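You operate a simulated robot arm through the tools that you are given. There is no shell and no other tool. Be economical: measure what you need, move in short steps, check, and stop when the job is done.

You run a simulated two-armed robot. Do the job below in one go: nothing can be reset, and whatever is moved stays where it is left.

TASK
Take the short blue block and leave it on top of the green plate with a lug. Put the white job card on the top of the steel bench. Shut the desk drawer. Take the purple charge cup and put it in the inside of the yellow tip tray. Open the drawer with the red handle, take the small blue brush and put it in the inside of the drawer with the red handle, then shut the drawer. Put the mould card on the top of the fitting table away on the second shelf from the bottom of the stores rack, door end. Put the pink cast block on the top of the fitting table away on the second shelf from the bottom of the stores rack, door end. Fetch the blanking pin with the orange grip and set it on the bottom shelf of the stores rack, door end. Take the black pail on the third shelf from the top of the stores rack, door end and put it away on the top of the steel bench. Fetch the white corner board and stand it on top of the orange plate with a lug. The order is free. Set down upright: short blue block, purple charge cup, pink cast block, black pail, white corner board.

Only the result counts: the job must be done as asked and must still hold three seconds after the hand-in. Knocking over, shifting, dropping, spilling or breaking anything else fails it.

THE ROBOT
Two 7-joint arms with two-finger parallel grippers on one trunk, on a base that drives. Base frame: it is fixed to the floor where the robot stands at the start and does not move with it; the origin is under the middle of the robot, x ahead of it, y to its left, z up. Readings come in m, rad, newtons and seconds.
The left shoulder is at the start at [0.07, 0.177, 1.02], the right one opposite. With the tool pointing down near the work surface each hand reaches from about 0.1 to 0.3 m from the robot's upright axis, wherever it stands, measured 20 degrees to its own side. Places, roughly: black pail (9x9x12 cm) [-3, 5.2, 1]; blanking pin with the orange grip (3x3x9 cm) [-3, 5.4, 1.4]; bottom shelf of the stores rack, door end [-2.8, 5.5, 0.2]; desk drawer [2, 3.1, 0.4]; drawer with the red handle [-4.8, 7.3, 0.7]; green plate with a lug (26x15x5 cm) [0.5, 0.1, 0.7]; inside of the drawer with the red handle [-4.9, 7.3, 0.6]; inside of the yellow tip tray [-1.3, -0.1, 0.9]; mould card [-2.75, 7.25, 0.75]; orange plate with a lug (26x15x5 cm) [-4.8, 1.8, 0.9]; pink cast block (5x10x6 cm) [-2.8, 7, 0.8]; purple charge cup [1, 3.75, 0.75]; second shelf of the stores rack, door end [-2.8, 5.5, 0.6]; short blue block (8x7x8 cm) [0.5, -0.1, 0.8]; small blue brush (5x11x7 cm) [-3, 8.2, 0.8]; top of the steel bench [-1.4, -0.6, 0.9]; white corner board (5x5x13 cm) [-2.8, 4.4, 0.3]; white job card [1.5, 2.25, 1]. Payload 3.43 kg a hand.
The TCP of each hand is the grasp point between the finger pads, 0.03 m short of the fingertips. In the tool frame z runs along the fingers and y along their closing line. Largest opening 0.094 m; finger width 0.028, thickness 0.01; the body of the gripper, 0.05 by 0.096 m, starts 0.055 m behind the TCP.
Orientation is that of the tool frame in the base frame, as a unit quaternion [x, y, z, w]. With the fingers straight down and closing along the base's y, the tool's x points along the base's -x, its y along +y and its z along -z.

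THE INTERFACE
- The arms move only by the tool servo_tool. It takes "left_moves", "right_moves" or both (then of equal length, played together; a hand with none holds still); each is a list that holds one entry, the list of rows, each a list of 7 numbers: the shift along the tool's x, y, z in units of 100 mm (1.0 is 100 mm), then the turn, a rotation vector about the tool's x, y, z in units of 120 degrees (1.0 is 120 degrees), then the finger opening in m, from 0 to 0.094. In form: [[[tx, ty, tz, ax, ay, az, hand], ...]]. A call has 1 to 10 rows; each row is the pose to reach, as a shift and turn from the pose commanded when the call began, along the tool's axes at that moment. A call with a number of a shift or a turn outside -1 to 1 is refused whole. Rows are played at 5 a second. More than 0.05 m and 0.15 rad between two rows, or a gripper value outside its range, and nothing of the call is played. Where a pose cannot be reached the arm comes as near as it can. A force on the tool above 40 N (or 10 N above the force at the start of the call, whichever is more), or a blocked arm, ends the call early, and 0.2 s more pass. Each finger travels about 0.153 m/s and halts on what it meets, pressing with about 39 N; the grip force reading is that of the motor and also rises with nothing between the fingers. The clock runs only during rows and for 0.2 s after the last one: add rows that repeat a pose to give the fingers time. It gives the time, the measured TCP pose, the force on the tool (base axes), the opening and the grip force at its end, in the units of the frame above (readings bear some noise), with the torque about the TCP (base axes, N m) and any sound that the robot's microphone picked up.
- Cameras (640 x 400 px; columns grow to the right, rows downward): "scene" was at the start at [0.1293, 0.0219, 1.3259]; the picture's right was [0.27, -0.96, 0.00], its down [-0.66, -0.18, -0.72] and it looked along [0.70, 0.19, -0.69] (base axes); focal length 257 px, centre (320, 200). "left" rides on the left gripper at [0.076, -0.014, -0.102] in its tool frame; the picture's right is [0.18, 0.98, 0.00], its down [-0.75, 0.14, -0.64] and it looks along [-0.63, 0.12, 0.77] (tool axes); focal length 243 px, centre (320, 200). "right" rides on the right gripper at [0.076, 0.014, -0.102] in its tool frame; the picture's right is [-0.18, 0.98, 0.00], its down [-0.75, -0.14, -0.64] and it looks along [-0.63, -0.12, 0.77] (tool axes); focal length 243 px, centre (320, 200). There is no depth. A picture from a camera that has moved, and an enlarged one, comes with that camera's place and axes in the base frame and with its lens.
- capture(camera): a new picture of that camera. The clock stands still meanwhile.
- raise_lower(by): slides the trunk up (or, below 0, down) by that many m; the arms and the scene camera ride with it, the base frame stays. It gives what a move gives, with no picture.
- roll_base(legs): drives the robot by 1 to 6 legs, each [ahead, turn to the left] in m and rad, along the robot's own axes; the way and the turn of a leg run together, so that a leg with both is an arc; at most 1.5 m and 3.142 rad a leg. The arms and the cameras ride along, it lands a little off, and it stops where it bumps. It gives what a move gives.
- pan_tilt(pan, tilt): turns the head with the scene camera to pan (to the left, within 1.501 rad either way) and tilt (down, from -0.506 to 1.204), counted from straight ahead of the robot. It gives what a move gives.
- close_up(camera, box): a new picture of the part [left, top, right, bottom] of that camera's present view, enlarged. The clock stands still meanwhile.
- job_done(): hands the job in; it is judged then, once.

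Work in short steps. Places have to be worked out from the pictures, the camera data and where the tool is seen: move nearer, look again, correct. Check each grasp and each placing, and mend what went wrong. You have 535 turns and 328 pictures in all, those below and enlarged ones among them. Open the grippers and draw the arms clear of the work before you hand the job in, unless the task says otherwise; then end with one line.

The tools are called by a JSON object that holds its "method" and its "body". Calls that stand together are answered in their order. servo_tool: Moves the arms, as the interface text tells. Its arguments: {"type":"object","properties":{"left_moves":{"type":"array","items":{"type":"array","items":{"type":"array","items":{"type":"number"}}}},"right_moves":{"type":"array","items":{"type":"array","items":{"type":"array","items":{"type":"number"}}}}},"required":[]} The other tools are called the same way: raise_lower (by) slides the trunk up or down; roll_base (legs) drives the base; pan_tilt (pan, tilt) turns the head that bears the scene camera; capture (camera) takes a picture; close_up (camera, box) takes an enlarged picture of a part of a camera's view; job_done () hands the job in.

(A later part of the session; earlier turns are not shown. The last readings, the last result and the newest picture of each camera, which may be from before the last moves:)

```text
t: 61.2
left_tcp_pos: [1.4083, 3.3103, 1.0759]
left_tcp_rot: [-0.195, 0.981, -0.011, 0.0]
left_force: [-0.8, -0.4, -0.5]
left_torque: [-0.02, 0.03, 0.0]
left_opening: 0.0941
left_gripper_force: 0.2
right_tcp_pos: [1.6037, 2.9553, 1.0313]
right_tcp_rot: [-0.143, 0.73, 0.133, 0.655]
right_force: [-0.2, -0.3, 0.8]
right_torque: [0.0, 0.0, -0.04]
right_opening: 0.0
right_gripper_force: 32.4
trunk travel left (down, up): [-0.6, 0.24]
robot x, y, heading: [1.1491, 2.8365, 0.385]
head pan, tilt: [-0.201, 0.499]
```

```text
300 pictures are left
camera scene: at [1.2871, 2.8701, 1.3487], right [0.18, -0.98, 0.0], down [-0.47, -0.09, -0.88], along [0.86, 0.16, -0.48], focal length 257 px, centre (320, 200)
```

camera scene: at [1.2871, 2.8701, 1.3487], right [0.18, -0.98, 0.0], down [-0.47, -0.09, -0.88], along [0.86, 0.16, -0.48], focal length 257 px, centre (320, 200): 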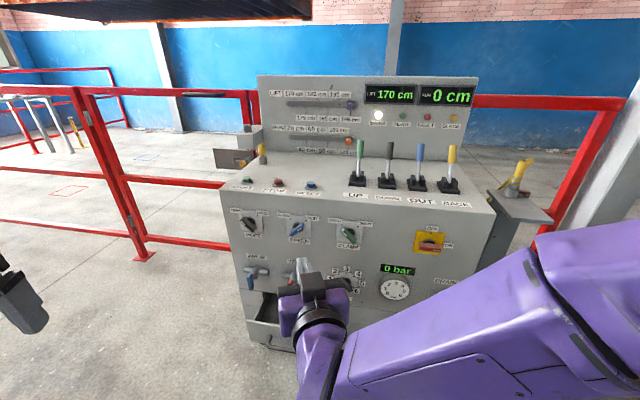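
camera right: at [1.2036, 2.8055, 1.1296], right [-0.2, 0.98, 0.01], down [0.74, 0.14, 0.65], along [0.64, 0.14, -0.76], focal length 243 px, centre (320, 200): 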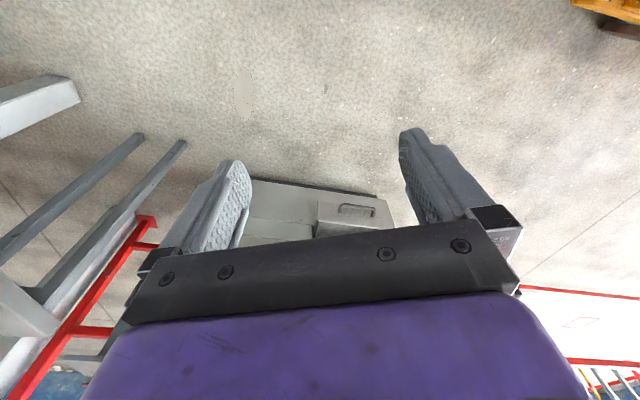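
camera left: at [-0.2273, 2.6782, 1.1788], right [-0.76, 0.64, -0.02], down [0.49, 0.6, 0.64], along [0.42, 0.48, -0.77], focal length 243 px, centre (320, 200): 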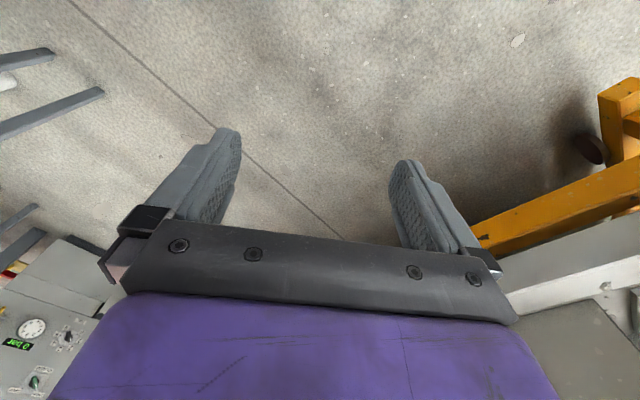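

The hand now points forward. Before lowering the trunk I check the space beside and below the right elbow.

{"method": "pan_tilt", "body": {"pan": -1.1, "tilt": 0.8}}

{"method": "capture", "body": {"camera": "scene"}}

{"method": "pan_tilt", "body": {"pan": 1.1, "tilt": 0.8}}

{"method": "capture", "body": {"camera": "scene"}}

```text
t: 62.4
left_tcp_pos: [1.4078, 3.3084, 1.0754]
left_tcp_rot: [-0.195, 0.981, -0.01, 0.003]
left_force: [0.0, 0.3, 0.2]
left_torque: [-0.01, -0.01, -0.01]
left_opening: 0.094
left_gripper_force: 0.0
right_tcp_pos: [1.6033, 2.9541, 1.0321]
right_tcp_rot: [-0.141, 0.731, 0.131, 0.655]
right_force: [0.6, -0.8, 0.3]
right_torque: [-0.03, -0.03, 0.0]
right_opening: 0.0
right_gripper_force: 33.2
trunk travel left (down, up): [-0.6, 0.24]
robot x, y, heading: [1.1551, 2.834, 0.385]
head pan, tilt: [-1.1, 0.799]
```

```text
299 pictures are left
camera scene: at [1.2583, 2.7994, 1.3229], right [-0.65, -0.76, 0.0], down [-0.54, 0.47, -0.7], along [0.53, -0.46, -0.72], focal length 257 px, centre (320, 200)
```

scene: 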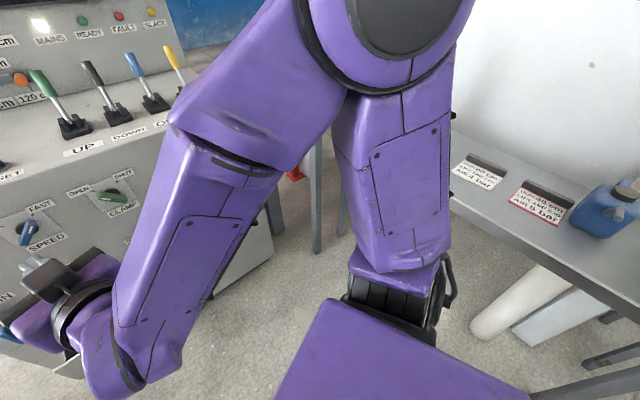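

```text
t: 64.5
left_tcp_pos: [1.4075, 3.3087, 1.0768]
left_tcp_rot: [-0.195, 0.981, -0.01, 0.002]
left_force: [0.0, 0.4, 0.6]
left_torque: [0.0, -0.03, 0.0]
left_opening: 0.0937
left_gripper_force: 0.1
right_tcp_pos: [1.6024, 2.9545, 1.0324]
right_tcp_rot: [-0.142, 0.731, 0.132, 0.655]
right_force: [0.1, -0.7, -0.1]
right_torque: [0.03, 0.03, 0.01]
right_opening: 0.0001
right_gripper_force: 32.8
trunk travel left (down, up): [-0.6, 0.24]
robot x, y, heading: [1.1523, 2.8333, 0.382]
head pan, tilt: [1.1, 0.799]
```

```text
298 pictures are left
camera scene: at [1.2043, 2.9327, 1.3228], right [1.0, -0.09, 0.0], down [-0.06, -0.71, -0.7], along [0.06, 0.69, -0.72], focal length 257 px, centre (320, 200)
```

scene: 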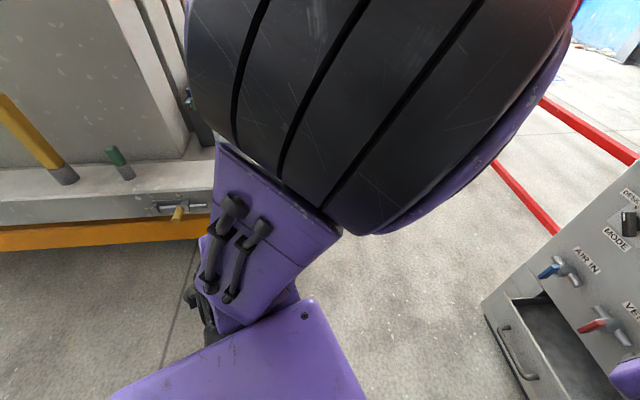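

The right elbow is close to the side table, so lowering here is risky. I manoeuvre the base about 0.2 m towards +y (forward, turn right, back, turn left).

{"method": "roll_base", "body": {"legs": [[0.23, 0], [0, -0.98], [-0.22, 0], [0, 0.68]]}}

{"method": "pan_tilt", "body": {"pan": -0.2, "tilt": 0.8}}

{"method": "capture", "body": {"camera": "scene"}}

```text
t: 71.8
left_tcp_pos: [1.559, 3.4253, 1.0761]
left_tcp_rot: [-0.053, 0.999, -0.011, 0.0]
left_force: [0.0, -0.1, -0.1]
left_torque: [0.02, 0.0, 0.03]
left_opening: 0.0939
left_gripper_force: 0.1
right_tcp_pos: [1.6446, 3.0299, 1.0313]
right_tcp_rot: [-0.036, 0.743, 0.037, 0.667]
right_force: [-1.4, -0.1, 0.5]
right_torque: [0.03, 0.0, 0.01]
right_opening: 0.0
right_gripper_force: 33.3
trunk travel left (down, up): [-0.6, 0.24]
robot x, y, heading: [1.1797, 3.0411, 0.097]
head pan, tilt: [1.1, 0.799]
```

```text
t: 73.3
left_tcp_pos: [1.5576, 3.4255, 1.0764]
left_tcp_rot: [-0.052, 0.999, -0.011, 0.0]
left_force: [0.1, 0.7, 1.3]
left_torque: [0.01, -0.02, 0.02]
left_opening: 0.0942
left_gripper_force: 0.0
right_tcp_pos: [1.6461, 3.0307, 1.0319]
right_tcp_rot: [-0.036, 0.744, 0.037, 0.666]
right_force: [-0.8, 0.6, 0.1]
right_torque: [-0.01, 0.03, -0.03]
right_opening: 0.0
right_gripper_force: 33.0
trunk travel left (down, up): [-0.6, 0.24]
robot x, y, heading: [1.1775, 3.0418, 0.101]
head pan, tilt: [-0.201, 0.799]
```

```text
297 pictures are left
camera scene: at [1.3084, 3.0386, 1.3228], right [-0.1, -0.99, 0.0], down [-0.71, 0.07, -0.7], along [0.69, -0.07, -0.72], focal length 257 px, centre (320, 200)
```

scene: 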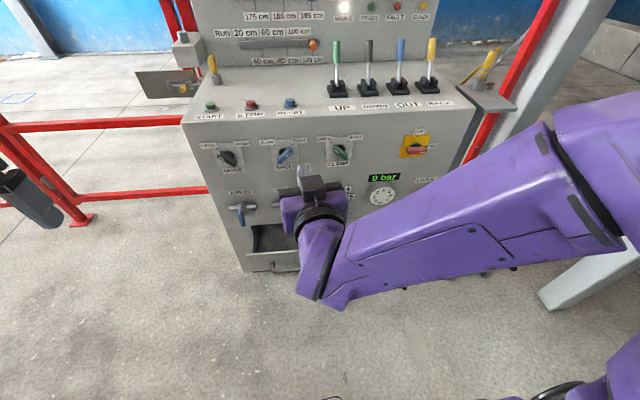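

Drawer handle now at about (1.83, 3.12). Space is clear, so I lower the trunk by 0.55 m and look.

{"method": "raise_lower", "body": {"by": -0.55}}

{"method": "capture", "body": {"camera": "scene"}}

{"method": "capture", "body": {"camera": "right"}}

```text
refused: -0.55 is not a number from -0.4 to 0.4
```

```text
296 pictures are left
camera scene: at [1.3084, 3.0386, 1.3228], right [-0.1, -0.99, 0.0], down [-0.71, 0.07, -0.7], along [0.69, -0.07, -0.72], focal length 257 px, centre (320, 200)
```

scene: 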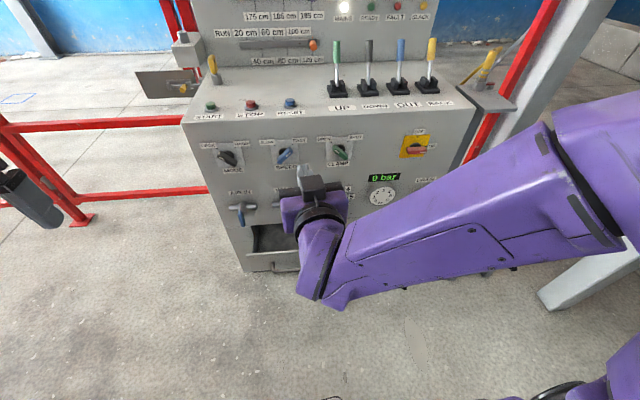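

```text
295 pictures are left
camera right: at [1.5349, 3.0331, 0.9661], right [-0.08, 0.98, 0.19], down [-0.54, -0.2, 0.82], along [0.84, -0.04, 0.54], focal length 243 px, centre (320, 200)
```

right: 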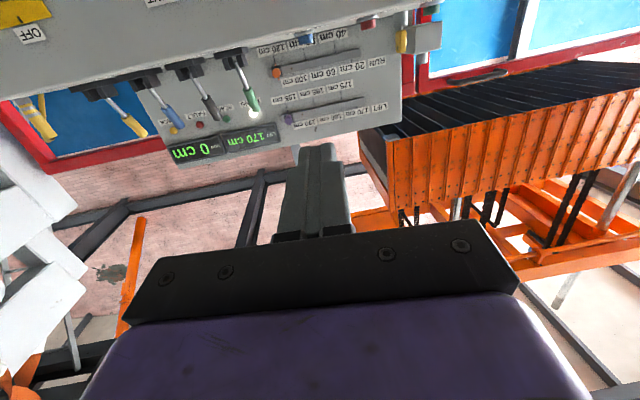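

The limit is 0.4 per call; I lower in two steps.

{"method": "raise_lower", "body": {"by": -0.35}}

{"method": "raise_lower", "body": {"by": -0.2}}

{"method": "capture", "body": {"camera": "scene"}}

```text
t: 76.7
left_tcp_pos: [1.5583, 3.4236, 0.7273]
left_tcp_rot: [-0.052, 0.999, -0.011, 0.001]
left_force: [-0.2, -0.2, -0.5]
left_torque: [-0.03, 0.02, -0.01]
left_opening: 0.094
left_gripper_force: 0.2
right_tcp_pos: [1.6448, 3.0315, 0.6816]
right_tcp_rot: [-0.036, 0.743, 0.038, 0.667]
right_force: [-0.7, -0.4, -1.0]
right_torque: [0.01, 0.0, -0.01]
right_opening: 0.0001
right_gripper_force: 33.0
trunk travel left (down, up): [-0.25, 0.59]
robot x, y, heading: [1.1788, 3.0398, 0.097]
head pan, tilt: [-0.201, 0.799]
```

```text
t: 78.9
left_tcp_pos: [1.5575, 3.4248, 0.5263]
left_tcp_rot: [-0.053, 0.999, -0.011, 0.0]
left_force: [0.0, 0.0, -0.1]
left_torque: [0.0, -0.01, 0.0]
left_opening: 0.0939
left_gripper_force: 0.0
right_tcp_pos: [1.6449, 3.0298, 0.4818]
right_tcp_rot: [-0.035, 0.743, 0.037, 0.667]
right_force: [-0.3, -0.3, 0.4]
right_torque: [0.0, 0.0, 0.02]
right_opening: 0.0
right_gripper_force: 33.0
trunk travel left (down, up): [-0.05, 0.79]
robot x, y, heading: [1.1756, 3.0413, 0.098]
head pan, tilt: [-0.201, 0.799]
```

```text
294 pictures are left
camera scene: at [1.3083, 3.0385, 0.7729], right [-0.1, -0.99, 0.0], down [-0.71, 0.07, -0.7], along [0.69, -0.07, -0.72], focal length 257 px, centre (320, 200)
```

scene: 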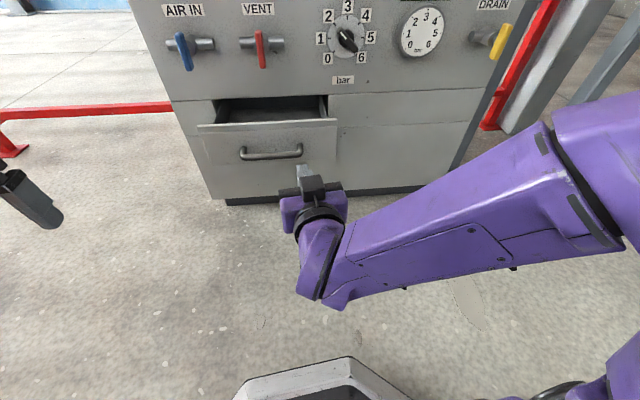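

Drawer front spans y 2.95–3.26, z 0.33–0.47, handle at (1.84, 3.10, 0.39). I set the fingertips to y≈3.10, z≈0.435 (above the handle), then drive closer.

{"method": "servo_tool", "body": {"right_moves": [[[0.2, 0.35, 0, 0, 0, 0, 0], [0.42, 0.65, 0, 0, 0, 0, 0], [0.42, 0.65, 0, 0, 0, 0, 0]]]}}

{"method": "roll_base", "body": {"legs": [[0.15, -0.03]]}}

{"method": "capture", "body": {"camera": "scene"}}

```text
t: 79.7
left_tcp_pos: [1.5594, 3.4244, 0.5257]
left_tcp_rot: [-0.052, 0.999, -0.01, 0.001]
left_force: [-0.4, -0.5, -0.3]
left_torque: [0.01, 0.0, 0.03]
left_opening: 0.0938
left_gripper_force: 0.1
right_tcp_pos: [1.6341, 3.0971, 0.4425]
right_tcp_rot: [-0.036, 0.743, 0.037, 0.667]
right_force: [0.0, -0.7, -0.2]
right_torque: [0.02, 0.0, 0.01]
right_opening: 0.0
right_gripper_force: 32.7
trunk travel left (down, up): [-0.05, 0.79]
robot x, y, heading: [1.1769, 3.0434, 0.096]
head pan, tilt: [-0.201, 0.799]
```

```text
t: 81.0
left_tcp_pos: [1.7186, 3.4252, 0.5262]
left_tcp_rot: [-0.037, 0.999, -0.011, 0.001]
left_force: [0.6, 0.3, -0.2]
left_torque: [-0.01, -0.03, 0.0]
left_opening: 0.0938
left_gripper_force: 0.1
right_tcp_pos: [1.7847, 3.0949, 0.4417]
right_tcp_rot: [-0.024, 0.744, 0.027, 0.668]
right_force: [-0.4, 0.3, 0.6]
right_torque: [0.0, 0.02, 0.0]
right_opening: 0.0
right_gripper_force: 33.2
trunk travel left (down, up): [-0.05, 0.79]
robot x, y, heading: [1.3299, 3.0548, 0.066]
head pan, tilt: [-0.201, 0.799]
```

```text
293 pictures are left
camera scene: at [1.4566, 3.0468, 0.7728], right [-0.13, -0.99, 0.0], down [-0.71, 0.1, -0.7], along [0.69, -0.09, -0.72], focal length 257 px, centre (320, 200)
```

scene: 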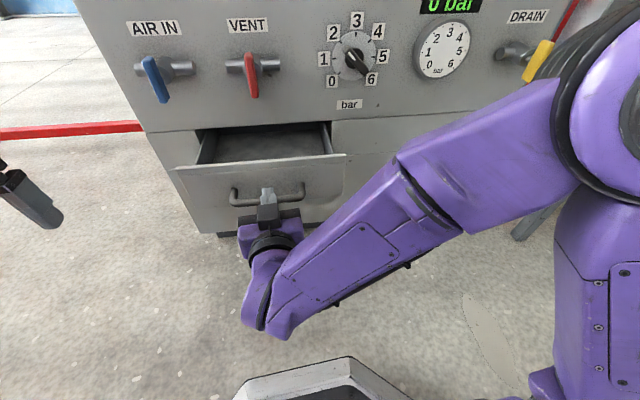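

Fingertips sit just above the handle in front of the drawer panel. I push forward 0.1 m with the arm.

{"method": "servo_tool", "body": {"right_moves": [[[0, 0, 0.2, 0, 0, 0, 0], [0, 0, 0.4, 0, 0, 0, 0], [0, 0, 0.6, 0, 0, 0, 0], [0, 0, 0.8, 0, 0, 0, 0], [0, 0, 1.0, 0, 0, 0, 0], [0, 0, 1.0, 0, 0, 0, 0]]]}}

{"method": "capture", "body": {"camera": "scene"}}

```text
t: 82.4
left_tcp_pos: [1.7189, 3.426, 0.5262]
left_tcp_rot: [-0.037, 0.999, -0.011, 0.0]
left_force: [0.7, 0.7, -0.9]
left_torque: [0.01, 0.01, -0.01]
left_opening: 0.0939
left_gripper_force: 0.0
right_tcp_pos: [1.8855, 3.0996, 0.4309]
right_tcp_rot: [-0.024, 0.744, 0.026, 0.667]
right_force: [-0.2, 0.6, -0.4]
right_torque: [0.01, 0.01, 0.02]
right_opening: 0.0
right_gripper_force: 33.3
trunk travel left (down, up): [-0.05, 0.79]
robot x, y, heading: [1.3304, 3.0549, 0.067]
head pan, tilt: [-0.201, 0.799]
```

```text
292 pictures are left
camera scene: at [1.4567, 3.0468, 0.7728], right [-0.13, -0.99, 0.0], down [-0.71, 0.1, -0.7], along [0.69, -0.09, -0.72], focal length 257 px, centre (320, 200)
```

scene: 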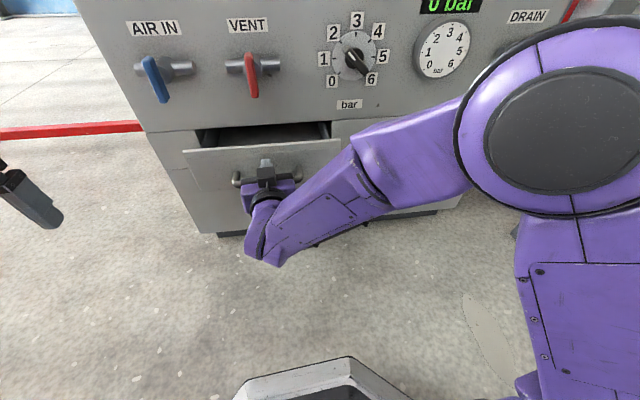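

The drawer slides in. I push another 9 cm.

{"method": "servo_tool", "body": {"right_moves": [[[-0.05, 0, 0.2, 0, 0, 0, 0], [-0.08, 0, 0.4, 0, 0, 0, 0], [-0.1, 0, 0.6, 0, 0, 0, 0], [-0.12, 0, 0.8, 0, 0, 0, 0], [-0.12, 0, 0.95, 0, 0, 0, 0]]]}}

{"method": "capture", "body": {"camera": "scene"}}

```text
t: 83.6
left_tcp_pos: [1.7184, 3.4243, 0.5266]
left_tcp_rot: [-0.036, 0.999, -0.012, 0.001]
left_force: [-0.5, 0.2, 0.3]
left_torque: [0.0, 0.0, 0.03]
left_opening: 0.094
left_gripper_force: 0.0
right_tcp_pos: [1.9736, 3.1082, 0.4346]
right_tcp_rot: [-0.025, 0.743, 0.025, 0.669]
right_force: [-13.8, -3.9, 5.7]
right_torque: [0.01, -0.3, -0.2]
right_opening: 0.0
right_gripper_force: 33.2
trunk travel left (down, up): [-0.05, 0.79]
robot x, y, heading: [1.3271, 3.0528, 0.068]
head pan, tilt: [-0.201, 0.799]
stopped in row 5 (right hand): the force on the tool passed its limit (the readings are from after the stop); the commanded pose is now the measured one
```

```text
291 pictures are left
camera scene: at [1.4551, 3.0464, 0.7732], right [-0.13, -0.99, 0.0], down [-0.71, 0.1, -0.7], along [0.69, -0.09, -0.72], focal length 257 px, centre (320, 200)
```

scene: 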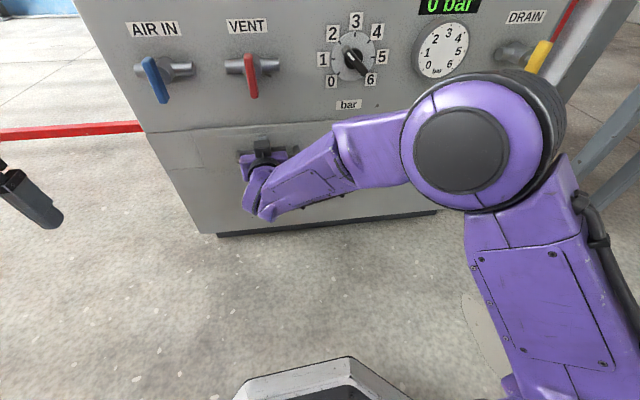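

It looks shut and firm. I draw the hand back and verify.

{"method": "servo_tool", "body": {"right_moves": [[[0, 0, -0.4, 0, 0, 0, 0], [0, 0, -0.8, 0, 0, 0, 0], [0, 0, -1.0, 0, 0, 0, 0]]]}}

{"method": "roll_base", "body": {"legs": [[-0.2, 0]]}}

{"method": "close_up", "body": {"camera": "scene", "box": [120, 60, 420, 260]}}

```text
t: 84.4
left_tcp_pos: [1.72, 3.4258, 0.5258]
left_tcp_rot: [-0.036, 0.999, -0.01, 0.001]
left_force: [0.5, 0.1, 0.4]
left_torque: [0.0, -0.02, 0.01]
left_opening: 0.0942
left_gripper_force: 0.1
right_tcp_pos: [1.8771, 3.1009, 0.4423]
right_tcp_rot: [-0.025, 0.744, 0.025, 0.667]
right_force: [0.0, -1.8, 1.3]
right_torque: [-0.02, 0.01, 0.0]
right_opening: 0.0
right_gripper_force: 32.8
trunk travel left (down, up): [-0.05, 0.79]
robot x, y, heading: [1.3262, 3.0553, 0.068]
head pan, tilt: [-0.201, 0.799]
```

```text
t: 86.0
left_tcp_pos: [1.5222, 3.4125, 0.5264]
left_tcp_rot: [-0.039, 0.999, -0.01, 0.001]
left_force: [0.1, -0.8, -0.1]
left_torque: [-0.02, 0.0, 0.02]
left_opening: 0.0941
left_gripper_force: 0.1
right_tcp_pos: [1.6795, 3.0894, 0.4422]
right_tcp_rot: [-0.026, 0.744, 0.027, 0.667]
right_force: [-0.5, 0.4, -0.2]
right_torque: [0.0, 0.02, 0.0]
right_opening: 0.0
right_gripper_force: 32.7
trunk travel left (down, up): [-0.05, 0.79]
robot x, y, heading: [1.1303, 3.042, 0.069]
head pan, tilt: [-0.201, 0.799]
```

```text
2.00 times, centred on (270, 160) of scene
camera zoom: at [1.2599, 3.0338, 0.7728], right [-0.13, -0.99, 0.0], down [-0.71, 0.09, -0.7], along [0.69, -0.09, -0.72], focal length 514 px, centre (420, 280)
```

zoom: 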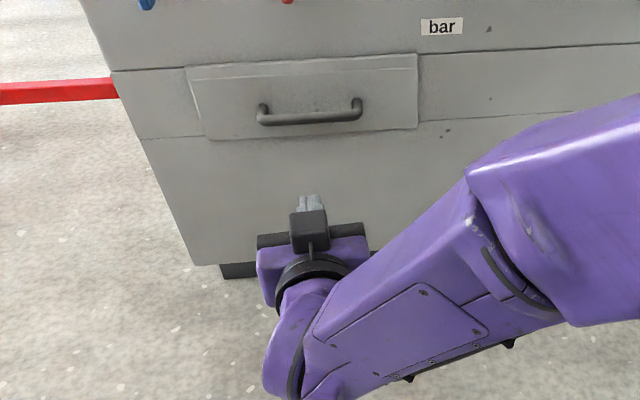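

The drawer is shut. I raise the trunk again, turn the right hand down, and look over the side table for the job card.

{"method": "raise_lower", "body": {"by": 0.3}}

{"method": "raise_lower", "body": {"by": 0.25}}

{"method": "servo_tool", "body": {"right_moves": [[[0, 0, -0.1, 0, 0.07, 0, 0.094], [0, 0, -0.2, 0, 0.14, 0, 0.094], [0, 0, -0.3, 0, 0.21, 0, 0.094], [0, 0, -0.4, 0, 0.28, 0, 0.094], [0, 0, -0.5, 0, 0.35, 0, 0.094], [0, 0, -0.6, 0, 0.42, 0, 0.094], [0, 0, -0.7, 0, 0.49, 0, 0.094], [0, 0, -0.8, 0, 0.56, 0, 0.094], [0, 0, -0.9, 0, 0.63, 0, 0.094], [0, 0, -1.0, 0, 0.69, 0, 0.094]]]}}

{"method": "pan_tilt", "body": {"pan": -1.1, "tilt": 0.55}}

{"method": "capture", "body": {"camera": "scene"}}

```text
t: 89.0
left_tcp_pos: [1.5219, 3.4125, 0.8252]
left_tcp_rot: [-0.038, 0.999, -0.011, 0.0]
left_force: [0.0, -0.1, -0.2]
left_torque: [-0.02, 0.03, 0.01]
left_opening: 0.094
left_gripper_force: 0.0
right_tcp_pos: [1.6797, 3.0891, 0.7422]
right_tcp_rot: [-0.027, 0.744, 0.027, 0.667]
right_force: [-0.4, -0.1, 0.3]
right_torque: [-0.04, 0.0, 0.0]
right_opening: 0.0
right_gripper_force: 32.9
trunk travel left (down, up): [-0.35, 0.49]
robot x, y, heading: [1.134, 3.0402, 0.071]
head pan, tilt: [-0.201, 0.799]
```

```text
t: 91.6
left_tcp_pos: [1.5212, 3.4127, 1.0758]
left_tcp_rot: [-0.038, 0.999, -0.01, 0.0]
left_force: [0.2, 0.2, -0.6]
left_torque: [0.01, 0.03, 0.04]
left_opening: 0.0939
left_gripper_force: 0.1
right_tcp_pos: [1.681, 3.0898, 0.9922]
right_tcp_rot: [-0.027, 0.745, 0.027, 0.666]
right_force: [0.6, 0.2, -0.3]
right_torque: [0.0, -0.04, 0.01]
right_opening: 0.0
right_gripper_force: 33.0
trunk travel left (down, up): [-0.6, 0.24]
robot x, y, heading: [1.1305, 3.0416, 0.072]
head pan, tilt: [-0.201, 0.799]
```

```text
t: 93.8
left_tcp_pos: [1.5221, 3.4133, 1.0754]
left_tcp_rot: [-0.038, 0.999, -0.01, -0.002]
left_force: [1.1, -0.8, 0.9]
left_torque: [0.03, 0.0, 0.03]
left_opening: 0.0937
left_gripper_force: 0.1
right_tcp_pos: [1.5798, 3.0798, 1.0001]
right_tcp_rot: [-0.038, 0.999, 0.003, 0.007]
right_force: [-0.5, 0.6, -0.2]
right_torque: [0.01, 0.01, 0.01]
right_opening: 0.094
right_gripper_force: 0.2
trunk travel left (down, up): [-0.6, 0.24]
robot x, y, heading: [1.1277, 3.0388, 0.07]
head pan, tilt: [-0.201, 0.799]
```

```text
t: 95.0
left_tcp_pos: [1.5207, 3.4126, 1.0759]
left_tcp_rot: [-0.038, 0.999, -0.01, 0.0]
left_force: [-0.9, -0.2, -0.1]
left_torque: [0.0, 0.0, 0.0]
left_opening: 0.0941
left_gripper_force: 0.1
right_tcp_pos: [1.5801, 3.0801, 1.0017]
right_tcp_rot: [-0.037, 0.999, 0.003, 0.008]
right_force: [-0.2, 0.1, 0.6]
right_torque: [0.0, 0.01, 0.01]
right_opening: 0.0941
right_gripper_force: 0.1
trunk travel left (down, up): [-0.6, 0.24]
robot x, y, heading: [1.1275, 3.0399, 0.07]
head pan, tilt: [-1.1, 0.55]
```

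```text
289 pictures are left
camera scene: at [1.2262, 2.9674, 1.3442], right [-0.86, -0.52, 0.0], down [-0.27, 0.45, -0.85], along [0.44, -0.73, -0.52], focal length 257 px, centre (320, 200)
```

scene: 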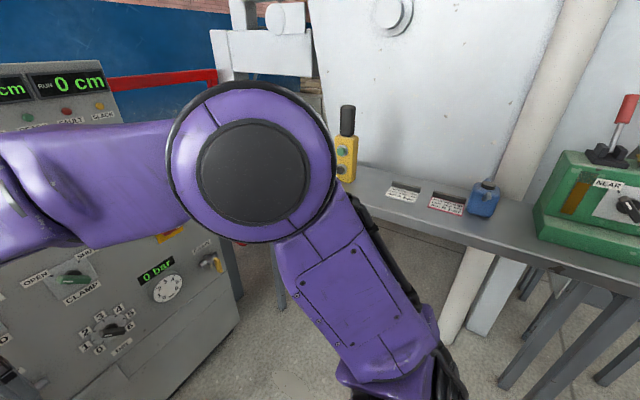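

{"method": "close_up", "body": {"camera": "scene", "box": [330, 90, 640, 290]}}

```text
2.00 times, centred on (485, 190) of scene
camera zoom: at [1.2262, 2.9674, 1.3442], right [-0.86, -0.52, 0.0], down [-0.27, 0.45, -0.85], along [0.44, -0.73, -0.52], focal length 514 px, centre (-10, 220)
```

zoom: 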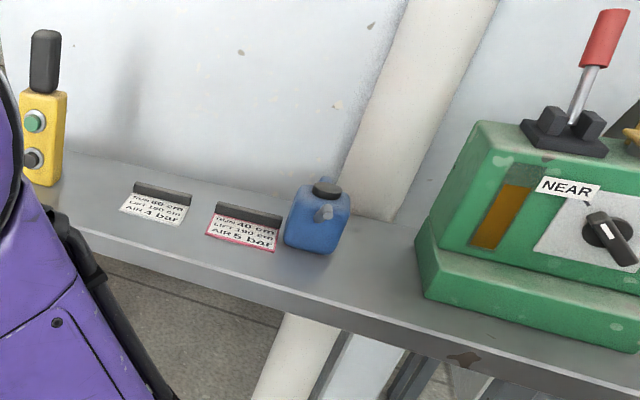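

The white job card is the left one (about (1.36, 2.29)), with a dark bar along its far edge. I turn to face -y and move up to the side table.

{"method": "roll_base", "body": {"legs": [[0, -1.64], [0.15, 0]]}}

{"method": "pan_tilt", "body": {"pan": 0.3, "tilt": 0.7}}

{"method": "capture", "body": {"camera": "scene"}}

{"method": "capture", "body": {"camera": "left"}}

```text
t: 100.2
left_tcp_pos: [1.5034, 2.4906, 1.0759]
left_tcp_rot: [0.686, 0.728, -0.008, -0.008]
left_force: [0.4, 0.4, -0.2]
left_torque: [0.02, 0.0, 0.03]
left_opening: 0.094
left_gripper_force: 0.0
right_tcp_pos: [1.1698, 2.4368, 1.0006]
right_tcp_rot: [0.686, 0.727, -0.003, 0.008]
right_force: [-0.3, 0.6, -0.5]
right_torque: [0.0, -0.03, 0.03]
right_opening: 0.0941
right_gripper_force: 0.1
trunk travel left (down, up): [-0.6, 0.24]
robot x, y, heading: [1.1415, 2.8856, -1.518]
head pan, tilt: [-1.1, 0.55]
```

```text
t: 101.8
left_tcp_pos: [1.5035, 2.4898, 1.0754]
left_tcp_rot: [0.686, 0.728, -0.006, -0.007]
left_force: [-0.6, -1.1, 0.3]
left_torque: [0.0, -0.04, 0.01]
left_opening: 0.0943
left_gripper_force: 0.2
right_tcp_pos: [1.1694, 2.4365, 1.0015]
right_tcp_rot: [0.686, 0.727, -0.004, 0.008]
right_force: [0.1, -0.3, -0.2]
right_torque: [-0.02, 0.01, -0.01]
right_opening: 0.094
right_gripper_force: 0.0
trunk travel left (down, up): [-0.6, 0.24]
robot x, y, heading: [1.1417, 2.8881, -1.52]
head pan, tilt: [0.3, 0.7]
```

```text
287 pictures are left
camera scene: at [1.1701, 2.7572, 1.3311], right [-0.94, -0.35, 0.0], down [-0.22, 0.6, -0.76], along [0.26, -0.72, -0.64], focal length 257 px, centre (320, 200)
```

scene: 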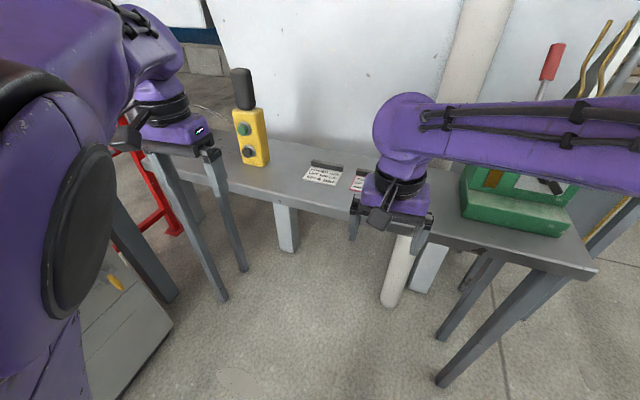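

```text
286 pictures are left
camera left: at [1.4874, 2.5647, 1.1788], right [0.97, 0.24, -0.02], down [0.2, -0.74, 0.64], along [0.14, -0.62, -0.77], focal length 243 px, centre (320, 200)
```

left: 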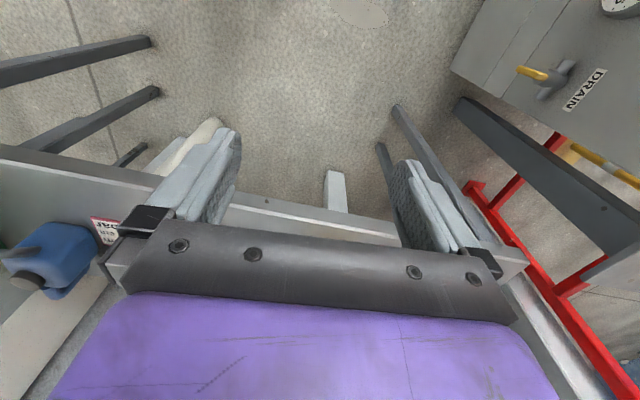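

Table top z≈0.96; white card near (1.342, 2.243). I raise the right hand clear, shift the left hand over in x, and then drive in 0.12 m.

{"method": "servo_tool", "body": {"left_moves": [[[0, -0.4, -0.2, 0, 0, 0, 0.094], [0, -0.8, -0.4, 0, 0, 0, 0.094], [0, -1.0, -0.4, 0, 0, 0, 0.094], [0, -1.0, -0.4, 0, 0, 0, 0.094]]], "right_moves": [[[0.2, -0.2, -0.3, 0, 0, 0, 0.094], [0.4, -0.4, -0.6, 0, 0, 0, 0.094], [0.6, -0.6, -0.9, 0, 0, 0, 0.094], [0.6, -0.6, -1.0, 0, 0, 0, 0.094]]]}}

{"method": "roll_base", "body": {"legs": [[0.12, 0]]}}

{"method": "capture", "body": {"camera": "left"}}

```text
t: 102.8
left_tcp_pos: [1.4293, 2.4475, 1.1237]
left_tcp_rot: [0.683, 0.731, -0.014, -0.015]
left_force: [0.1, -0.3, -0.1]
left_torque: [0.0, 0.06, 0.0]
left_opening: 0.0941
left_gripper_force: 0.0
left hand out of reach, approached as far as the arm can: row 1, 2, 3, 4
right_tcp_pos: [1.1064, 2.4966, 1.0996]
right_tcp_rot: [0.685, 0.728, -0.005, 0.008]
right_force: [-0.1, -0.5, -0.9]
right_torque: [-0.02, 0.04, 0.03]
right_opening: 0.0942
right_gripper_force: 0.1
trunk travel left (down, up): [-0.6, 0.24]
robot x, y, heading: [1.1362, 2.8867, -1.515]
head pan, tilt: [0.3, 0.7]
```

```text
t: 104.0
left_tcp_pos: [1.4318, 2.3236, 1.1258]
left_tcp_rot: [0.685, 0.728, -0.015, -0.014]
left_force: [-0.4, -0.2, 0.4]
left_torque: [0.04, 0.02, 0.02]
left_opening: 0.0939
left_gripper_force: 0.1
right_tcp_pos: [1.1106, 2.3749, 1.0989]
right_tcp_rot: [0.686, 0.727, -0.004, 0.008]
right_force: [0.6, -0.1, 0.3]
right_torque: [-0.01, -0.01, 0.0]
right_opening: 0.0939
right_gripper_force: 0.1
trunk travel left (down, up): [-0.6, 0.24]
robot x, y, heading: [1.1451, 2.7687, -1.519]
head pan, tilt: [0.3, 0.7]
```

```text
285 pictures are left
camera left: at [1.4182, 2.3991, 1.2281], right [0.97, 0.24, -0.04], down [0.21, -0.74, 0.64], along [0.13, -0.62, -0.77], focal length 243 px, centre (320, 200)
```

left: 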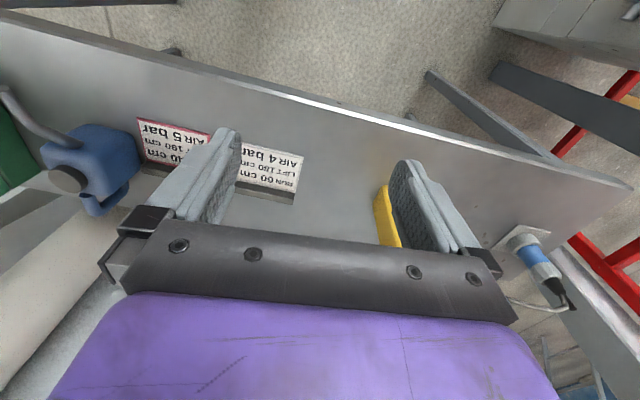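

The white card is at about (1.36, 2.222); the left arm can't reach further inward, so I turn the base right by 0.2 rad to bring the hand over it.

{"method": "roll_base", "body": {"legs": [[0, -0.2]]}}

{"method": "capture", "body": {"camera": "left"}}

{"method": "capture", "body": {"camera": "scene"}}

```text
t: 105.2
left_tcp_pos: [1.3401, 2.274, 1.1246]
left_tcp_rot: [0.754, 0.657, -0.012, -0.018]
left_force: [0.0, -0.2, -0.9]
left_torque: [0.03, -0.02, -0.03]
left_opening: 0.0939
left_gripper_force: 0.1
right_tcp_pos: [1.0323, 2.3884, 1.0986]
right_tcp_rot: [0.755, 0.655, -0.004, 0.008]
right_force: [-0.1, -0.1, 0.2]
right_torque: [0.0, -0.01, -0.01]
right_opening: 0.094
right_gripper_force: 0.0
trunk travel left (down, up): [-0.6, 0.24]
robot x, y, heading: [1.1462, 2.7659, -1.718]
head pan, tilt: [0.3, 0.7]
```

```text
284 pictures are left
camera left: at [1.3411, 2.3504, 1.2267], right [1.0, 0.05, -0.04], down [0.06, -0.77, 0.63], along [0.0, -0.63, -0.77], focal length 243 px, centre (320, 200)
```

left: 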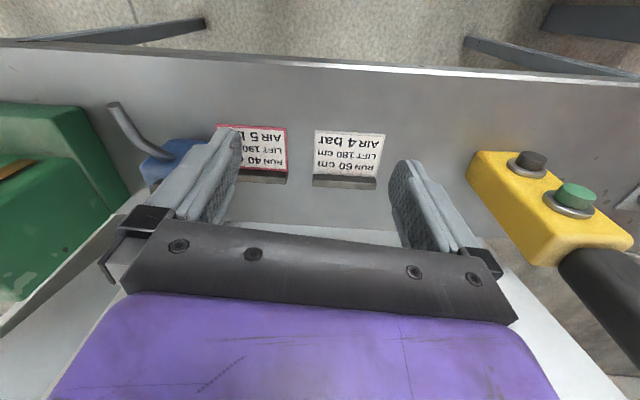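

```text
283 pictures are left
camera scene: at [1.1498, 2.6307, 1.331], right [-0.99, -0.15, 0.0], down [-0.1, 0.64, -0.76], along [0.12, -0.76, -0.64], focal length 257 px, centre (320, 200)
```

scene: 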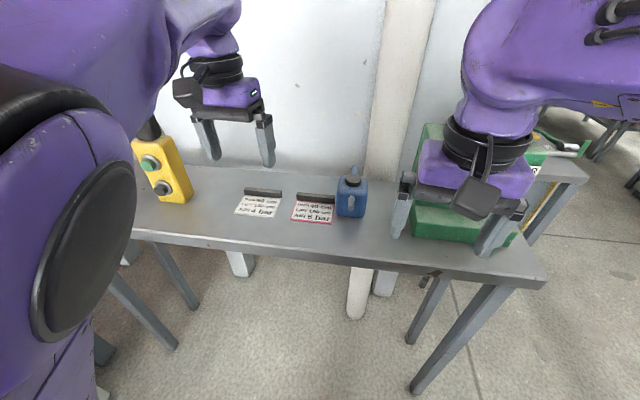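

{"method": "close_up", "body": {"camera": "left", "box": [270, 110, 420, 204]}}

{"method": "close_up", "body": {"camera": "scene", "box": [210, 160, 370, 260]}}

```text
4.26 times, centred on (345, 157) of left
camera zoom: at [1.3411, 2.3504, 1.2267], right [1.0, 0.05, -0.04], down [0.06, -0.77, 0.63], along [0.0, -0.63, -0.77], focal length 1032 px, centre (214, 383)
```

zoom: 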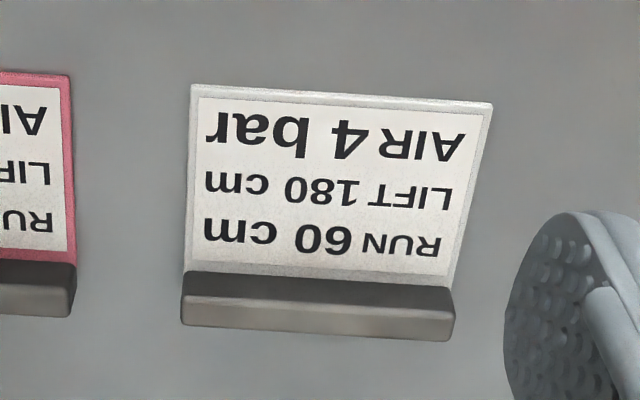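

```text
4.00 times, centred on (290, 210) of scene
camera zoom: at [1.1498, 2.6307, 1.331], right [-0.99, -0.15, 0.0], down [-0.1, 0.64, -0.76], along [0.12, -0.76, -0.64], focal length 1028 px, centre (440, 160)
```

zoom: 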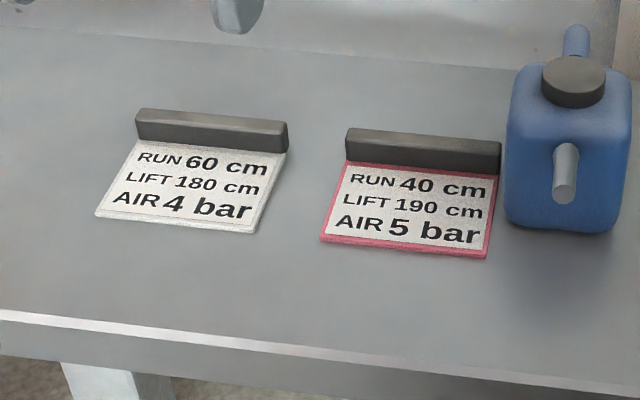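

The card has a raised grip bar along its back, at about (1.376, 2.142, 0.925), running along x. I'll grip the bar across y, so I rotate the left hand while moving over it.

{"method": "servo_tool", "body": {"left_moves": [[[-0.1, 0.05, 0, 0, 0, -0.07, 0.094], [-0.2, 0.1, 0, 0, 0, -0.14, 0.094], [-0.3, 0.15, 0, 0, 0, -0.21, 0.094], [-0.4, 0.2, 0, 0, 0, -0.28, 0.094], [-0.5, 0.3, 0, 0, 0, -0.35, 0.094], [-0.6, 0.4, 0, 0, 0, -0.42, 0.094], [-0.7, 0.45, 0, 0, 0, -0.49, 0.094], [-0.8, 0.5, 0, 0, 0, -0.56, 0.094], [-0.9, 0.54, 0, 0, 0, -0.63, 0.094], [-1.0, 0.54, 0, 0, 0, -0.7, 0.094]]]}}

```text
t: 107.4
left_tcp_pos: [1.3797, 2.1685, 1.1204]
left_tcp_rot: [0.119, 0.993, 0.004, -0.021]
left_force: [0.6, -0.4, 0.3]
left_torque: [0.01, -0.02, 0.02]
left_opening: 0.0939
left_gripper_force: 0.1
right_tcp_pos: [1.033, 2.3882, 1.0981]
right_tcp_rot: [0.756, 0.655, -0.005, 0.007]
right_force: [0.5, 0.1, -0.5]
right_torque: [0.02, -0.01, 0.04]
right_opening: 0.0942
right_gripper_force: 0.1
trunk travel left (down, up): [-0.6, 0.24]
robot x, y, heading: [1.1458, 2.7664, -1.72]
head pan, tilt: [0.3, 0.7]
```

Rotated well. Remaining yaw 13.6° and a 2.3° tilt are corrected, with a 3 cm shift and descent of 7 cm, then look.

{"method": "servo_tool", "body": {"left_moves": [[[0, -0.13, 0.2, 0, -0.01, -0.06, 0.06], [-0.02, -0.27, 0.4, 0, -0.019, -0.113, 0.06], [-0.02, -0.27, 0.7, 0, -0.019, -0.113, 0.06], [-0.02, -0.27, 0.7, 0, -0.019, -0.113, 0.06]]]}}

{"method": "capture", "body": {"camera": "left"}}

{"method": "close_up", "body": {"camera": "scene", "box": [110, 80, 430, 280]}}

```text
t: 108.4
left_tcp_pos: [1.3734, 2.1426, 1.0506]
left_tcp_rot: [0.002, 1.0, 0.002, -0.001]
left_force: [0.1, -0.3, 1.1]
left_torque: [-0.03, 0.0, -0.04]
left_opening: 0.0601
left_gripper_force: 0.0
right_tcp_pos: [1.0349, 2.3893, 1.0997]
right_tcp_rot: [0.756, 0.655, -0.004, 0.007]
right_force: [-0.3, 0.2, 0.0]
right_torque: [0.01, -0.01, 0.03]
right_opening: 0.094
right_gripper_force: 0.0
trunk travel left (down, up): [-0.6, 0.24]
robot x, y, heading: [1.1426, 2.7638, -1.717]
head pan, tilt: [0.3, 0.7]
```

```text
280 pictures are left
camera left: at [1.2975, 2.1288, 1.1521], right [-0.18, 0.98, 0.01], down [0.76, 0.13, 0.64], along [0.63, 0.12, -0.77], focal length 243 px, centre (320, 200)
```

left: 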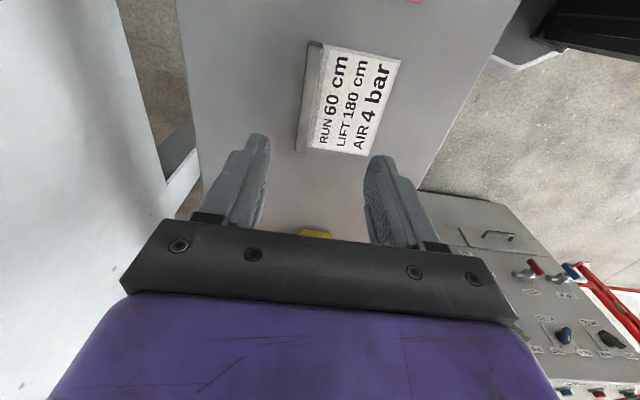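

```text
2.00 times, centred on (270, 180) of scene
camera zoom: at [1.1497, 2.6308, 1.331], right [-0.99, -0.15, 0.0], down [-0.1, 0.64, -0.76], along [0.12, -0.76, -0.64], focal length 514 px, centre (420, 240)
```

zoom: 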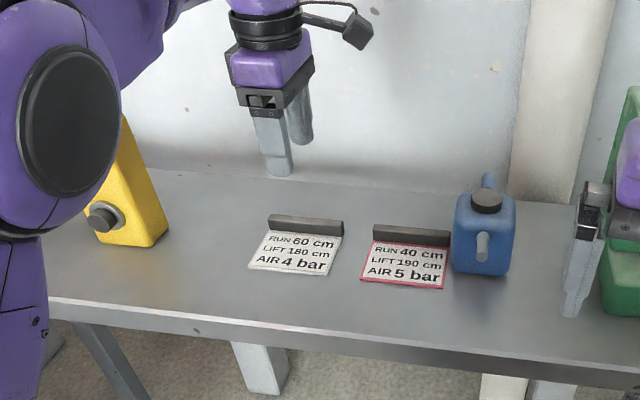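

Bar centre from the hand view is about (1.371, 2.132). I shift 1 cm and descend to TCP ≈0.952, then close.

{"method": "servo_tool", "body": {"left_moves": [[[0, -0.1, 0.3, 0, 0, 0, 0.06], [0, -0.1, 0.6, 0, 0, 0, 0.06], [0, -0.1, 0.8, 0, 0, 0, 0.06], [0, -0.1, 0.88, 0, 0, 0, 0.06], [0, -0.1, 0.94, 0, 0, 0, 0.06], [0, -0.1, 0.98, 0, 0, 0, 0.06]]]}}

{"method": "capture", "body": {"camera": "left"}}

{"method": "close_up", "body": {"camera": "scene", "box": [170, 120, 330, 220]}}

```text
t: 109.8
left_tcp_pos: [1.3727, 2.1339, 0.9538]
left_tcp_rot: [0.002, 1.0, 0.003, -0.001]
left_force: [0.2, 0.4, 0.5]
left_torque: [0.0, 0.0, -0.03]
left_opening: 0.0603
left_gripper_force: 0.1
right_tcp_pos: [1.0337, 2.3875, 1.0992]
right_tcp_rot: [0.756, 0.655, -0.004, 0.007]
right_force: [-0.1, 1.2, -0.2]
right_torque: [0.01, -0.01, -0.01]
right_opening: 0.0939
right_gripper_force: 0.1
trunk travel left (down, up): [-0.6, 0.24]
robot x, y, heading: [1.1486, 2.7613, -1.72]
head pan, tilt: [0.3, 0.7]
```

```text
278 pictures are left
camera left: at [1.2968, 2.118, 1.0559], right [-0.18, 0.98, 0.0], down [0.76, 0.13, 0.64], along [0.63, 0.12, -0.77], focal length 243 px, centre (320, 200)
```

left: 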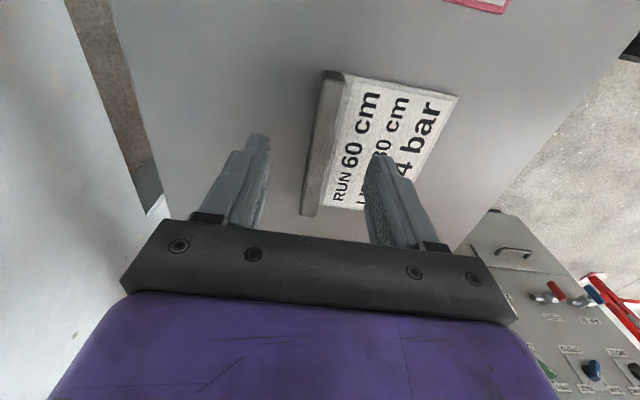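

```text
4.00 times, centred on (250, 170) of scene
camera zoom: at [1.15, 2.6307, 1.331], right [-0.99, -0.15, 0.0], down [-0.1, 0.64, -0.76], along [0.12, -0.76, -0.64], focal length 1028 px, centre (600, 320)
```

zoom: 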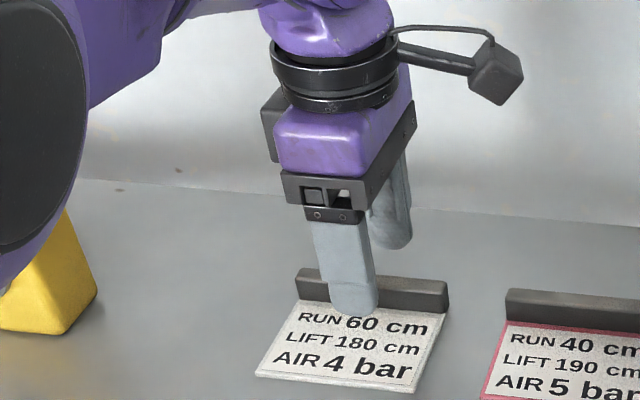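

Fingers straddle the bar; tips are still about 1 cm above the card. I go down 1 cm more and close.

{"method": "servo_tool", "body": {"left_moves": [[[0, 0, 0.05, 0, 0, 0, 0.06], [0, 0, 0.1, 0, 0, 0, 0.06], [0, 0, 0.1, 0, 0, 0, 0.03], [0, 0, 0.1, 0, 0, 0, 0.0], [0, 0, 0.1, 0, 0, 0, 0.0], [0, 0, 0.1, 0, 0, 0, 0.0]]]}}

{"method": "close_up", "body": {"camera": "scene", "box": [170, 120, 330, 220]}}

```text
t: 111.2
left_tcp_pos: [1.3724, 2.1333, 0.9439]
left_tcp_rot: [0.002, 1.0, 0.002, -0.001]
left_force: [0.3, -0.1, 0.6]
left_torque: [0.01, 0.02, 0.0]
left_opening: 0.0126
left_gripper_force: 39.3
right_tcp_pos: [1.0334, 2.3898, 1.0992]
right_tcp_rot: [0.756, 0.654, -0.005, 0.007]
right_force: [-0.3, -0.4, -0.4]
right_torque: [0.0, 0.03, 0.0]
right_opening: 0.0938
right_gripper_force: 0.1
trunk travel left (down, up): [-0.6, 0.24]
robot x, y, heading: [1.1424, 2.7661, -1.716]
head pan, tilt: [0.3, 0.7]
```

```text
4.00 times, centred on (250, 170) of scene
camera zoom: at [1.1499, 2.6309, 1.3311], right [-0.99, -0.15, 0.0], down [-0.1, 0.64, -0.76], along [0.12, -0.76, -0.64], focal length 1028 px, centre (600, 320)
```

zoom: 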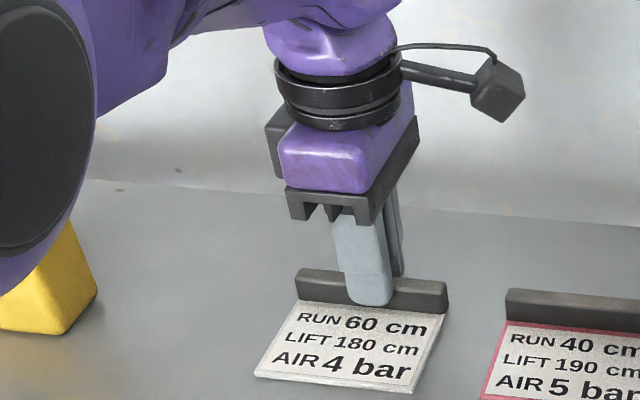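

Bar gripped (12.6 mm). I lift it and check.

{"method": "servo_tool", "body": {"left_moves": [[[0, 0, -0.2, 0, 0, 0, 0], [0, 0, -0.6, 0, 0, 0, 0], [0, 0, -1.0, 0, 0, 0, 0], [0, 0, -1.0, 0, 0, 0, 0]]]}}

{"method": "close_up", "body": {"camera": "scene", "box": [110, 80, 430, 280]}}

```text
t: 112.2
left_tcp_pos: [1.3733, 2.1303, 1.0435]
left_tcp_rot: [0.002, 1.0, 0.003, 0.0]
left_force: [0.4, -0.3, -0.1]
left_torque: [0.0, 0.03, 0.02]
left_opening: 0.0126
left_gripper_force: 39.2
right_tcp_pos: [1.033, 2.3877, 1.0986]
right_tcp_rot: [0.756, 0.654, -0.004, 0.007]
right_force: [0.5, -0.5, -0.6]
right_torque: [0.01, 0.01, -0.01]
right_opening: 0.0938
right_gripper_force: 0.1
trunk travel left (down, up): [-0.6, 0.24]
robot x, y, heading: [1.1449, 2.7642, -1.719]
head pan, tilt: [0.3, 0.7]
```

```text
2.00 times, centred on (270, 180) of scene
camera zoom: at [1.1501, 2.6306, 1.331], right [-0.99, -0.15, 0.0], down [-0.1, 0.64, -0.76], along [0.12, -0.76, -0.64], focal length 514 px, centre (420, 240)
```

zoom: 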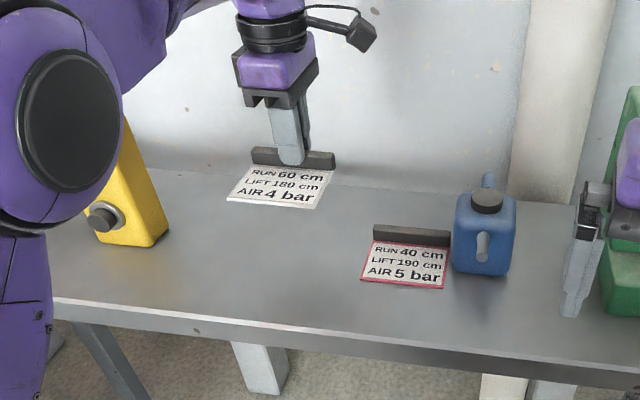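

Card is firmly held. I raise and retract the left hand, then back away to about (1.4, 3.25), turning clockwise to face the cup on the cart's end.

{"method": "servo_tool", "body": {"left_moves": [[[0, 0.2, -0.4, 0, 0, 0, 0], [0, 0.5, -0.8, 0, 0, 0, 0], [0, 0.8, -1.0, 0, 0, 0, 0], [0, 1.0, -1.0, 0, 0, 0, 0]]]}}

{"method": "roll_base", "body": {"legs": [[-0.1, 0], [0, -0.34], [-0.44, 0], [0, -1.9]]}}

{"method": "pan_tilt", "body": {"pan": 0.0, "tilt": 0.7}}

{"method": "capture", "body": {"camera": "scene"}}

```text
t: 113.2
left_tcp_pos: [1.3736, 2.2328, 1.144]
left_tcp_rot: [0.003, 1.0, 0.001, -0.001]
left_force: [0.3, -0.4, -0.3]
left_torque: [-0.02, -0.05, -0.02]
left_opening: 0.0124
left_gripper_force: 38.8
right_tcp_pos: [1.0336, 2.3888, 1.1003]
right_tcp_rot: [0.756, 0.654, -0.005, 0.008]
right_force: [-0.2, -0.3, 0.0]
right_torque: [-0.02, 0.03, -0.01]
right_opening: 0.094
right_gripper_force: 0.1
trunk travel left (down, up): [-0.6, 0.24]
robot x, y, heading: [1.1488, 2.768, -1.725]
head pan, tilt: [0.3, 0.7]
```

```text
t: 122.2
left_tcp_pos: [0.8118, 3.4129, 1.1423]
left_tcp_rot: [0.905, 0.424, 0.002, 0.002]
left_force: [0.1, 0.6, 0.4]
left_torque: [-0.01, 0.0, -0.04]
left_opening: 0.0125
left_gripper_force: 38.9
right_tcp_pos: [1.1497, 3.5745, 1.099]
right_tcp_rot: [0.914, -0.405, -0.008, -0.002]
right_force: [-0.1, -0.7, 0.8]
right_torque: [0.01, 0.02, -0.01]
right_opening: 0.094
right_gripper_force: 0.1
trunk travel left (down, up): [-0.6, 0.24]
robot x, y, heading: [1.3683, 3.2491, 2.301]
head pan, tilt: [0.3, 0.7]
```

```text
t: 123.0
left_tcp_pos: [0.8123, 3.4122, 1.1425]
left_tcp_rot: [0.906, 0.424, 0.001, 0.001]
left_force: [0.7, -0.1, -0.4]
left_torque: [0.02, -0.01, 0.01]
left_opening: 0.0126
left_gripper_force: 39.3
right_tcp_pos: [1.1499, 3.575, 1.0993]
right_tcp_rot: [0.914, -0.405, -0.009, -0.001]
right_force: [-0.3, -0.6, -0.7]
right_torque: [0.0, 0.03, -0.01]
right_opening: 0.0941
right_gripper_force: 0.1
trunk travel left (down, up): [-0.6, 0.24]
robot x, y, heading: [1.37, 3.2474, 2.301]
head pan, tilt: [0.0, 0.7]
```

```text
274 pictures are left
camera scene: at [1.2781, 3.3499, 1.3311], right [0.74, 0.67, 0.0], down [0.43, -0.48, -0.76], along [-0.51, 0.57, -0.64], focal length 257 px, centre (320, 200)
```

scene: 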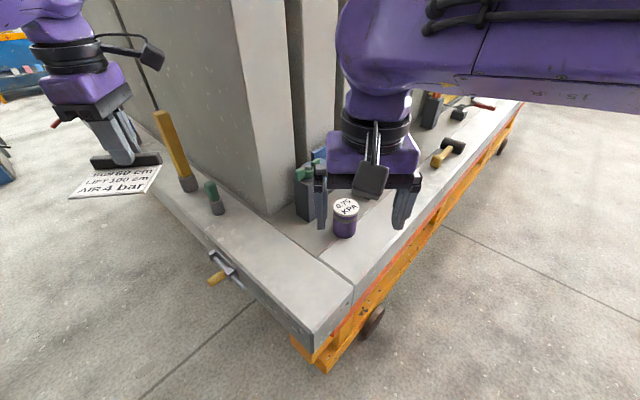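

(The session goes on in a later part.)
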